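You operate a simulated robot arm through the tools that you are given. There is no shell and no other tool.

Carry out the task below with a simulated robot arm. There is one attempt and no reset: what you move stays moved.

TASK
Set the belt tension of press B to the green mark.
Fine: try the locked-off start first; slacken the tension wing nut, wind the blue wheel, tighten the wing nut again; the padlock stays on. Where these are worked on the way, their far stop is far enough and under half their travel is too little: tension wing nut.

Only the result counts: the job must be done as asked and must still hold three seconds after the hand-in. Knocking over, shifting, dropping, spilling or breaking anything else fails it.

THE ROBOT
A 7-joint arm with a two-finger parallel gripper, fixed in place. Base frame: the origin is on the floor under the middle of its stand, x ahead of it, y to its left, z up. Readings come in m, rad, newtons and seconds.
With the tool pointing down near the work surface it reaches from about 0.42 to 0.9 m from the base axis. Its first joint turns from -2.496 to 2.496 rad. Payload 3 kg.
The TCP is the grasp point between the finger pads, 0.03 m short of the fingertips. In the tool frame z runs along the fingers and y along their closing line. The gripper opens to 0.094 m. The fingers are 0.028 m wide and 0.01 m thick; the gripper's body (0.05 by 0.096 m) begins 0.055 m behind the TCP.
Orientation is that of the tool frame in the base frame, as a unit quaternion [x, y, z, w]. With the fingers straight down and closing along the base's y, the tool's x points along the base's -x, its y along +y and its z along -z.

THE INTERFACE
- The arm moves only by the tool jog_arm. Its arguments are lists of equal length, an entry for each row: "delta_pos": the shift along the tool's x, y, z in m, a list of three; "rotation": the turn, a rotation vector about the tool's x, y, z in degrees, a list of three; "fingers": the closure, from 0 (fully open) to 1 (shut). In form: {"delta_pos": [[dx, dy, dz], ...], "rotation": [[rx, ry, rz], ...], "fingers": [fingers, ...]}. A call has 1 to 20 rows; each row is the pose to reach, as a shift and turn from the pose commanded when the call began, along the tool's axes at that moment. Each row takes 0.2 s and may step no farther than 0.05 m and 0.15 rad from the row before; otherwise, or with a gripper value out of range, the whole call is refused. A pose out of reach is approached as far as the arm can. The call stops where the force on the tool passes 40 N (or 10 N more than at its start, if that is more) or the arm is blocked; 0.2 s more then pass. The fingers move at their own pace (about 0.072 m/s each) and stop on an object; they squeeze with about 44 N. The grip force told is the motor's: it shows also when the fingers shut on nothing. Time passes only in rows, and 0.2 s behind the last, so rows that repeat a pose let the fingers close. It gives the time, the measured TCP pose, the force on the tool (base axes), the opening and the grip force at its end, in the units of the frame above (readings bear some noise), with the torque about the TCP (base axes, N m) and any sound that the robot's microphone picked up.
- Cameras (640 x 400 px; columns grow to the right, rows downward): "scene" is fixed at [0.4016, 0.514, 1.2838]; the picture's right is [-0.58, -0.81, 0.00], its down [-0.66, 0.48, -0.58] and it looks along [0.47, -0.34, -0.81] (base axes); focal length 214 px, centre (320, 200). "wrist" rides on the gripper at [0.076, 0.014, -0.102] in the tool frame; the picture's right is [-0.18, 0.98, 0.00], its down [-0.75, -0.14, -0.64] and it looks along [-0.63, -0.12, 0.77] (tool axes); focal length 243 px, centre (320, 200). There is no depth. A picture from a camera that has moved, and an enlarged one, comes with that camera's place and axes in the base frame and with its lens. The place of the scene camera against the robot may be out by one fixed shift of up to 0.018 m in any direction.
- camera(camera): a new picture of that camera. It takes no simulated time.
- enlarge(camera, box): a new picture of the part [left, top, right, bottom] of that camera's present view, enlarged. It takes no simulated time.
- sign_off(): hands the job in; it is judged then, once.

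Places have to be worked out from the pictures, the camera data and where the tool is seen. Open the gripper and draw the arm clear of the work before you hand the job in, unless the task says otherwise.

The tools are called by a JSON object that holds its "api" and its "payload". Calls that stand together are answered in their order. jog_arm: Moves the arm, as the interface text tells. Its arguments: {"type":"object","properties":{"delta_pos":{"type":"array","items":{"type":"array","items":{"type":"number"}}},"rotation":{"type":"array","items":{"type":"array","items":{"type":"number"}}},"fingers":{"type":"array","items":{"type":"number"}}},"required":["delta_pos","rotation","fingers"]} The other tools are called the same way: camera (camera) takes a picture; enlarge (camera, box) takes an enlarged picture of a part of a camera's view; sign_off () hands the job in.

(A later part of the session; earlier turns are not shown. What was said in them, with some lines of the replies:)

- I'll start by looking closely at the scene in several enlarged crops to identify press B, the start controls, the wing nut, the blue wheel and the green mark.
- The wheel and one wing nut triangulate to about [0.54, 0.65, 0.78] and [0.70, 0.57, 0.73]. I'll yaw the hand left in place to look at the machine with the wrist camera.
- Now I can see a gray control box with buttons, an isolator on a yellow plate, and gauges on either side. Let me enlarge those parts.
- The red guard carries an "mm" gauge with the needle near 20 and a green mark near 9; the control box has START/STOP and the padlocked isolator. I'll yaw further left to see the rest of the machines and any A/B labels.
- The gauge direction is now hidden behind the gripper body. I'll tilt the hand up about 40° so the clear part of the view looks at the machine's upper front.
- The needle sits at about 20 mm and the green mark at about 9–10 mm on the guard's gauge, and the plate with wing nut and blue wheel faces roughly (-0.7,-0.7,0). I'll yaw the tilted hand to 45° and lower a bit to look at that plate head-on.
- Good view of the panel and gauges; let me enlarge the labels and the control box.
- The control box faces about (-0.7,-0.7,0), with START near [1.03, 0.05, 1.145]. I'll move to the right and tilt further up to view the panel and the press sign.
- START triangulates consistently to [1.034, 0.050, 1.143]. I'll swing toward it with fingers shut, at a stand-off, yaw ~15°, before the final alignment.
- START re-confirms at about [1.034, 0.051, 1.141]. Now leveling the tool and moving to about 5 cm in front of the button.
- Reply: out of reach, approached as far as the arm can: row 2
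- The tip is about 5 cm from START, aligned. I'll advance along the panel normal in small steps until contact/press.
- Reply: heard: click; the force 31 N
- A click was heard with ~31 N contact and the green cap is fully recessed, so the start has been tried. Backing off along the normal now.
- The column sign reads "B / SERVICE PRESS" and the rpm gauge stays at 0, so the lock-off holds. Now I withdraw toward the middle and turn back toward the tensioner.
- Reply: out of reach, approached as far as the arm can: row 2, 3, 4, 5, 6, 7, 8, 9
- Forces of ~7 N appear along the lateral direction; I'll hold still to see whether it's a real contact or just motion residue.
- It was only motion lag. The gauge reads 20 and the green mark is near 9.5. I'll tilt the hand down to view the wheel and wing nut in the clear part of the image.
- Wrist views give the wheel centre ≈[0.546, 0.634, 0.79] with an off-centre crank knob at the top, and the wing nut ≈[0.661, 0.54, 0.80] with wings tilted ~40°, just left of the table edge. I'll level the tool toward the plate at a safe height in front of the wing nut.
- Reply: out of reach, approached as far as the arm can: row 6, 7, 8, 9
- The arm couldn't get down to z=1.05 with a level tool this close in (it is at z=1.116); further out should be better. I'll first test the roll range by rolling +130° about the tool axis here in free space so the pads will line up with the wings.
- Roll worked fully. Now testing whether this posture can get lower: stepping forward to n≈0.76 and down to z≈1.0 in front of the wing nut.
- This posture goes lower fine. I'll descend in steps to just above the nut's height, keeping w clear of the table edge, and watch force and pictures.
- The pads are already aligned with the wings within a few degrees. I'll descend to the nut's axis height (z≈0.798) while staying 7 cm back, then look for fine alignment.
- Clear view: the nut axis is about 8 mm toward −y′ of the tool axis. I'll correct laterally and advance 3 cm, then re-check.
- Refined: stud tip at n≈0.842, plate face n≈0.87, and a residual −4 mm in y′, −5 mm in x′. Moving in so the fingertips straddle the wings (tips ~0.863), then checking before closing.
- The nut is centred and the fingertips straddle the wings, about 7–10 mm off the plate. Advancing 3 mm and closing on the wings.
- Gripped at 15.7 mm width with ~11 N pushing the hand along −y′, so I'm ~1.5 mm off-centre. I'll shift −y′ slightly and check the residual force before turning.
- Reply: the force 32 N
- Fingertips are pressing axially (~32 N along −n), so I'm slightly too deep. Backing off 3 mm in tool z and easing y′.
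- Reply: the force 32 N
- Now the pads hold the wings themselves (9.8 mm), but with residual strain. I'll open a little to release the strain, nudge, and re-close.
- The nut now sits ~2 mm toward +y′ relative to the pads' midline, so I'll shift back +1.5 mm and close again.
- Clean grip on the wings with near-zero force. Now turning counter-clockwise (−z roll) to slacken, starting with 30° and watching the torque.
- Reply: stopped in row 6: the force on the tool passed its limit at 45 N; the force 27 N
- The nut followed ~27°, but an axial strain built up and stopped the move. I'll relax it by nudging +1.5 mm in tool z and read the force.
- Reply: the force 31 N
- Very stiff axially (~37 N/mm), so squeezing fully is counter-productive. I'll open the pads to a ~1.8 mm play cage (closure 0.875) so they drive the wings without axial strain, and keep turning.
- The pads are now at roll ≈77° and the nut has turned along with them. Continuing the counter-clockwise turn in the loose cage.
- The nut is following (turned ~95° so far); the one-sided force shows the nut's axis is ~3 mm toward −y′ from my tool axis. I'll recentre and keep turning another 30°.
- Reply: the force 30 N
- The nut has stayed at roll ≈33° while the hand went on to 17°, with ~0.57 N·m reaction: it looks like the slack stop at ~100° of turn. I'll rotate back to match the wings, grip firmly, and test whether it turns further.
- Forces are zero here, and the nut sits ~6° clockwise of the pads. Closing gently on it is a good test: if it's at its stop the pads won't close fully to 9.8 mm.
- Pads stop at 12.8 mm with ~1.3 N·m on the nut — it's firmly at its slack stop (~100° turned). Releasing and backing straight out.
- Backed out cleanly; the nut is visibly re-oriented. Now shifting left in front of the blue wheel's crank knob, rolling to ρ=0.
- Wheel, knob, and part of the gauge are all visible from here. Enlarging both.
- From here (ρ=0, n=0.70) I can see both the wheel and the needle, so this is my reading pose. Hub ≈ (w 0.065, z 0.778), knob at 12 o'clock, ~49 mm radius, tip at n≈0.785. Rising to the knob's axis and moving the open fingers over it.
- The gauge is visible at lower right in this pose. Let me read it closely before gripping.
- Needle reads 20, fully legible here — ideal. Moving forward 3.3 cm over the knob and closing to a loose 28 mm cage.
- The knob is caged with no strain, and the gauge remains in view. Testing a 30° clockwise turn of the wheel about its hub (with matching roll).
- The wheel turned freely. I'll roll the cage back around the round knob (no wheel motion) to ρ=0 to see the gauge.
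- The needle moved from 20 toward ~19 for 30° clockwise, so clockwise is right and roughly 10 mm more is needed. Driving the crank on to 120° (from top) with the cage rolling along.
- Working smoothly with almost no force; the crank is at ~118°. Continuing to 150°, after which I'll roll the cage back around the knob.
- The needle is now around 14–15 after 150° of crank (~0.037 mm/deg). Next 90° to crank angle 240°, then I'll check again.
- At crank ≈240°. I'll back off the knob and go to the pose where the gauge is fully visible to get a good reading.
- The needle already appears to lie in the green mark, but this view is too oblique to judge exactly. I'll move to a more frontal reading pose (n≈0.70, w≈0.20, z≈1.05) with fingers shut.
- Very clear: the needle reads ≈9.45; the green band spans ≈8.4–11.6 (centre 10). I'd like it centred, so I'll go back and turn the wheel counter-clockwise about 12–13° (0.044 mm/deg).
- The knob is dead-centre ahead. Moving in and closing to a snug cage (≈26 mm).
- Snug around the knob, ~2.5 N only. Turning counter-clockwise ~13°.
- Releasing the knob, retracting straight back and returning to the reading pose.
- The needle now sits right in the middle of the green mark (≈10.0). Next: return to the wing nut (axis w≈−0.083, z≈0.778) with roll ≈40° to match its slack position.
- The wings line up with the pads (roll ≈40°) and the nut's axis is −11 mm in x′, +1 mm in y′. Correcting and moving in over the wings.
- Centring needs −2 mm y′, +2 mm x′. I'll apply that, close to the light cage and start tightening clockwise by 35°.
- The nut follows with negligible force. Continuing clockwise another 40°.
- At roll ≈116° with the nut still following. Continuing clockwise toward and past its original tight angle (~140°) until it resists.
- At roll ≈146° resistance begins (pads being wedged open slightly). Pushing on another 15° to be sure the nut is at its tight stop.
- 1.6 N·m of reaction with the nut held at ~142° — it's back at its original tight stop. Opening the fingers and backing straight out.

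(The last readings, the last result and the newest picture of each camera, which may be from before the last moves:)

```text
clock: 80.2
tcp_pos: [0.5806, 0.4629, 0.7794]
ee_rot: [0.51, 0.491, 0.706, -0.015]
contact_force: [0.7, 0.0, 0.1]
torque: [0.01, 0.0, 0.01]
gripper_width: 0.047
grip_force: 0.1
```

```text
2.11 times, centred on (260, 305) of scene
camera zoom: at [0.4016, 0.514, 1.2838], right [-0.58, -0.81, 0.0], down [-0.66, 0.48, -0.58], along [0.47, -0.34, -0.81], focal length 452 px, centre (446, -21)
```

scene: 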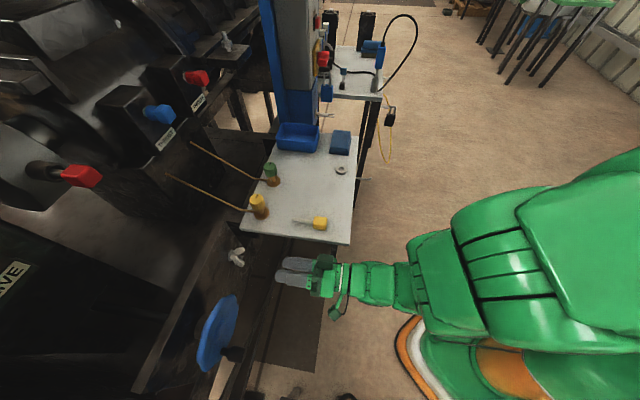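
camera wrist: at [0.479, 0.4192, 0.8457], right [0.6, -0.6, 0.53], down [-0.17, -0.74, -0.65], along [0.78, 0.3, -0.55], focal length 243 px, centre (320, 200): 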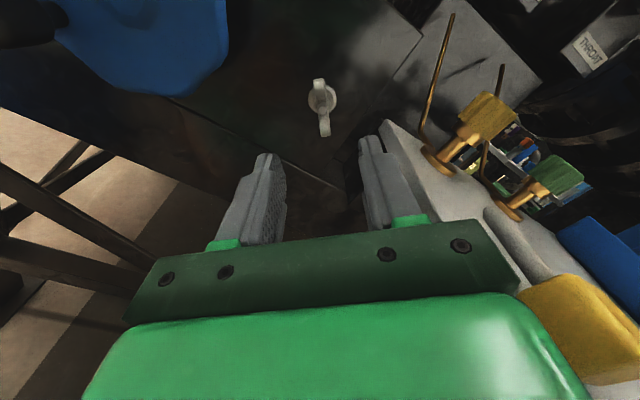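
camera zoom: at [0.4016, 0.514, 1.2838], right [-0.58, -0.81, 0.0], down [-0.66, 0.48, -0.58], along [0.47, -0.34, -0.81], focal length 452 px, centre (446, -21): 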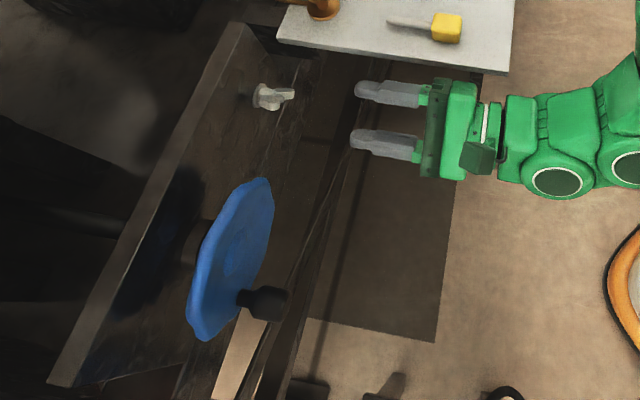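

The nut is back at its original tight angle (~140°), forces zero. Returning to the reading pose to re-check the gauge after tightening.

{"api": "jog_arm", "payload": {"delta_pos": [[0, 0, -0.02], [0, 0, -0.038], [0.0258, -0.0014, -0.038], [0.0517, -0.0028, -0.038], [0.0775, -0.0042, -0.038], [0.1033, -0.0055, -0.038], [0.1291, -0.0069, -0.038], [0.155, -0.0083, -0.038], [0.1808, -0.0097, -0.038], [0.2066, -0.0111, -0.038], [0.2324, -0.0125, -0.038], [0.2583, -0.0139, -0.038], [0.2841, -0.0153, -0.038], [0.3099, -0.0166, -0.038], [0.3357, -0.018, -0.038], [0.3616, -0.0194, -0.038], [0.3874, -0.0208, -0.038]], "rotation": [[0, 0, 0], [0, 0, -8], [0, 0, -16], [0, 0, -24.5], [0, 0, -33], [0, 0, -41.5], [0, 0, -50], [0, 0, -58.5], [0, 0, -67], [0, 0, -75.5], [0, 0, -84], [0, 0, -92.5], [0, 0, -101], [0, 0, -109.5], [0, 0, -118], [0, 0, -126.5], [0, 0, -135]], "fingers": [0.5, 0.5, 0.5, 0.8, 1, 1, 1, 1, 1, 1, 1, 1, 1, 1, 1, 1, 1]}}

{"api": "camera", "payload": {"camera": "wrist"}}

{"api": "enlarge", "payload": {"camera": "wrist", "box": [435, 65, 505, 135]}}

```text
clock: 83.8
tcp_pos: [0.3595, 0.6328, 1.0545]
ee_rot: [-0.26, 0.659, 0.284, 0.646]
contact_force: [0.4, 0.3, 0.2]
torque: [0.01, 0.0, 0.02]
gripper_width: 0.0
grip_force: 33.4
out of reach, approached as far as the arm can: row 7, 8, 9, 10, 11
```

```text
taken
camera wrist: at [0.2742, 0.5729, 0.9805], right [-0.69, 0.69, 0.22], down [-0.33, -0.57, 0.75], along [0.64, 0.44, 0.62], focal length 243 px, centre (320, 200)
```

wrist: 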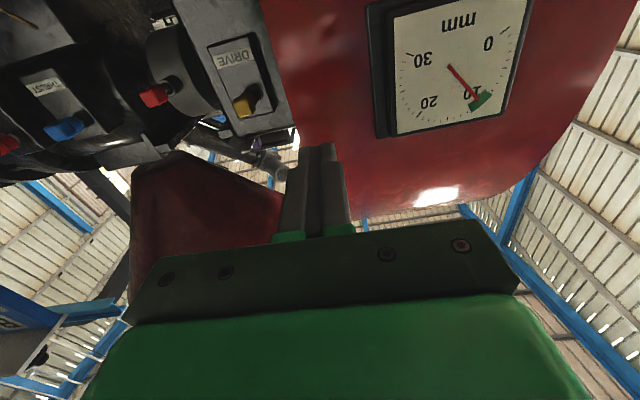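

```text
5.71 times, centred on (470, 100) of wrist
camera zoom: at [0.2742, 0.5729, 0.9805], right [-0.69, 0.69, 0.22], down [-0.33, -0.57, 0.75], along [0.64, 0.44, 0.62], focal length 1386 px, centre (-537, 771)
```

zoom: 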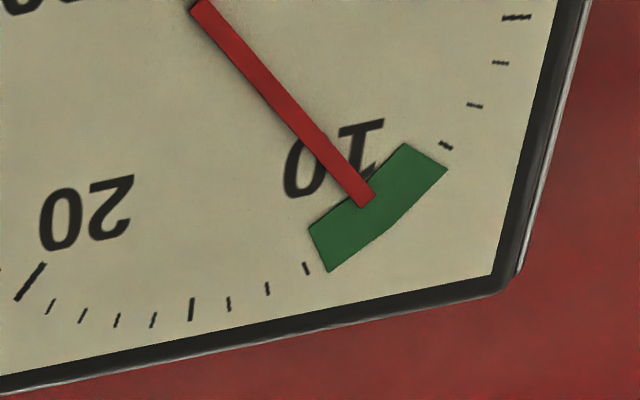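

The needle is still centred in the green after tightening. I'll open the gripper and draw the arm back to a clear position above the floor, then take a final check.

{"api": "jog_arm", "payload": {"delta_pos": [[-0.0217, -0.0269, -0.0176], [-0.0433, -0.0539, -0.0351], [-0.065, -0.0808, -0.0527], [-0.0867, -0.1078, -0.0702], [-0.1083, -0.1347, -0.0878], [-0.13, -0.1617, -0.1053], [-0.1517, -0.1886, -0.1229], [-0.1733, -0.2156, -0.1404], [-0.195, -0.2425, -0.158]], "rotation": [[0, 5.5, 0], [0, 11, 0], [0, 16.5, 0], [0, 22, 0], [0, 27.5, 0], [0, 33, 0], [0, 38.5, 0], [0, 44, 0], [0, 50, 0]], "fingers": [1, 1, 1, 0.5, 0, 0, 0, 0, 0]}}

{"api": "camera", "payload": {"camera": "wrist"}}

{"api": "camera", "payload": {"camera": "scene"}}

```text
clock: 85.8
tcp_pos: [0.4264, 0.3422, 1.2386]
ee_rot: [-0.355, 0.871, 0.149, 0.306]
contact_force: [-1.0, 0.8, 0.3]
torque: [0.0, -0.02, 0.0]
gripper_width: 0.0943
grip_force: 0.0
```

```text
taken
camera wrist: at [0.3294, 0.2635, 1.2705], right [-0.59, 0.79, 0.16], down [0.25, -0.01, 0.97], along [0.77, 0.61, -0.19], focal length 243 px, centre (320, 200)
```

wrist: 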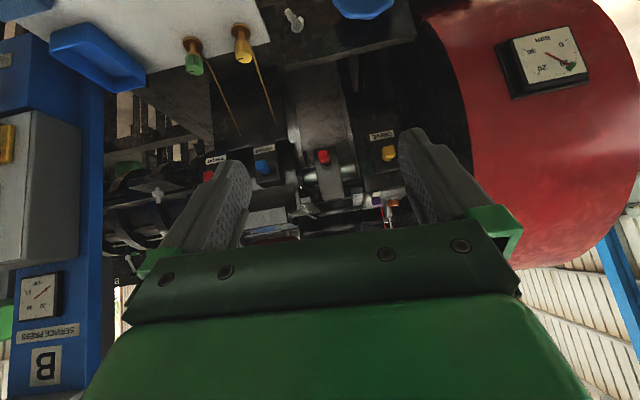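

```text
taken
```

scene: 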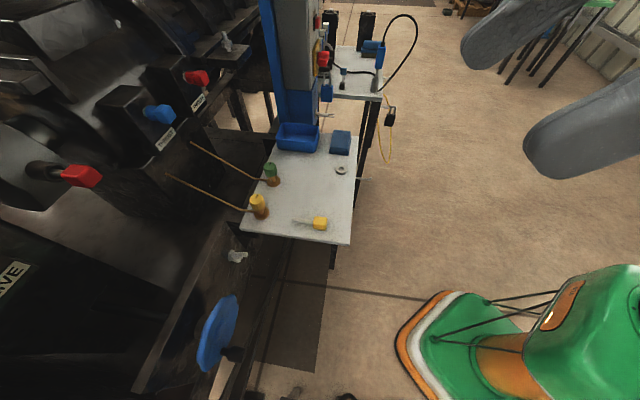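

Everything looks undisturbed. One last close look at the gauge, the padlock and the wing nut before handing in.

{"api": "enlarge", "payload": {"camera": "wrist", "box": [500, 20, 600, 110]}}

{"api": "enlarge", "payload": {"camera": "scene", "box": [220, 0, 420, 160]}}

{"api": "enlarge", "payload": {"camera": "scene", "box": [180, 210, 300, 310]}}

{"api": "enlarge", "payload": {"camera": "wrist", "box": [270, 0, 330, 50]}}

```text
4.44 times, centred on (550, 65) of wrist
camera zoom: at [0.3294, 0.2635, 1.2705], right [-0.59, 0.79, 0.16], down [0.25, -0.01, 0.97], along [0.77, 0.61, -0.19], focal length 1078 px, centre (-702, 800)
```

zoom: 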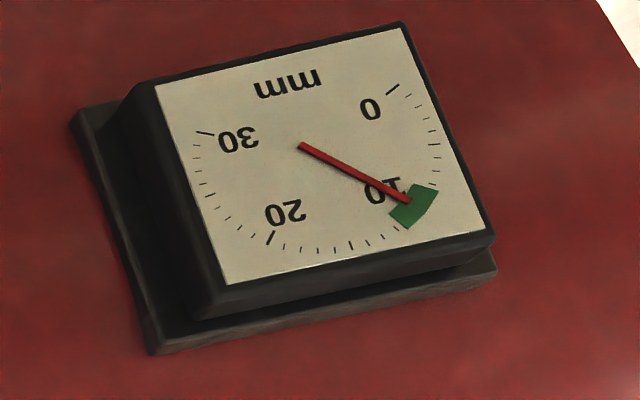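

```text
2.50 times, centred on (320, 80) of scene
camera zoom: at [0.4016, 0.514, 1.2838], right [-0.58, -0.81, 0.0], down [-0.66, 0.48, -0.58], along [0.47, -0.34, -0.81], focal length 536 px, centre (320, 500)
```

zoom: 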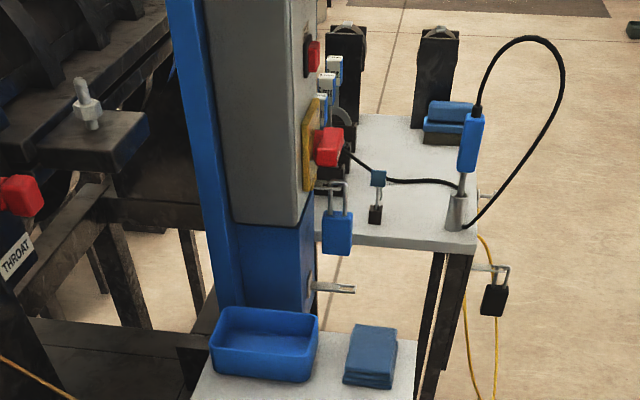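

```text
4.00 times, centred on (240, 260) of scene
camera zoom: at [0.4016, 0.514, 1.2838], right [-0.58, -0.81, 0.0], down [-0.66, 0.48, -0.58], along [0.47, -0.34, -0.81], focal length 858 px, centre (640, -40)
```

zoom: 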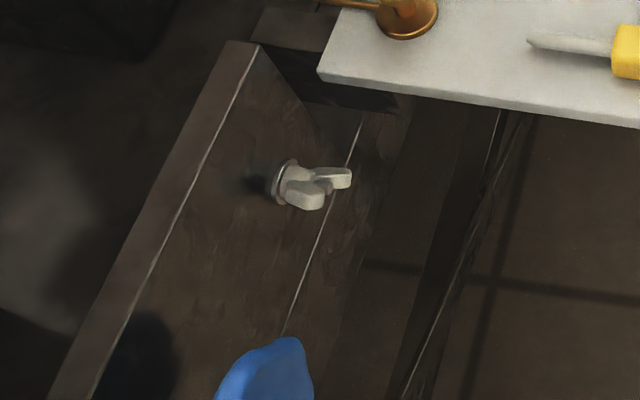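

```text
8.00 times, centred on (300, 25) of wrist
camera zoom: at [0.3294, 0.2635, 1.2705], right [-0.59, 0.79, 0.16], down [0.25, -0.01, 0.97], along [0.77, 0.61, -0.19], focal length 1941 px, centre (480, 1600)
```

zoom: 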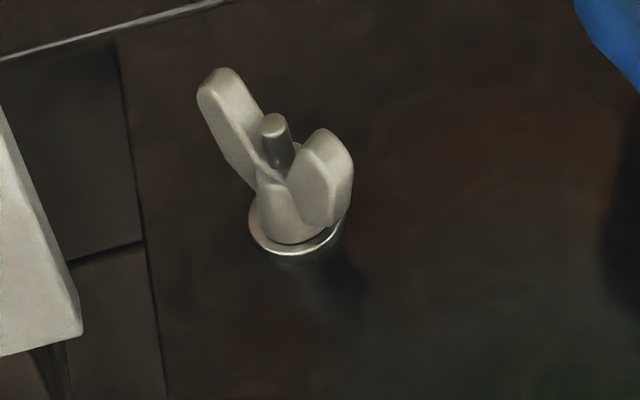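

The needle sits mid-green, the wing nut is back in its original tight orientation, the padlock and isolator are untouched, and the gripper is open and clear. Handing in.

{"api": "sign_off", "payload": {}}

```text
The job is handed in.
```

Press B's belt tension is set to the green mark. The gauge reads about 10 mm, in the middle of the green band, and it held there after the wing nut was tightened.

- **Locked-off start:** I pressed START first. It clicked and the rpm gauge stayed at 0, so the press is isolated.
- **Wing nut slackened:** It turned about 100° counter-clockwise to its far stop.
- **Blue wheel:** I wound it clockwise from 20 mm, went slightly past to about 9.4 mm, then turned it back about 13° to centre the needle.
- **Wing nut tightened:** It is back at its original tight stop, with firm resistance.
- **Padlock:** It stayed on, and the isolator was not touched.

The last pictures show nothing knocked over or moved, and the arm was drawn clear with the gripper open before hand-in. The job has been handed in, but no verdict came back.
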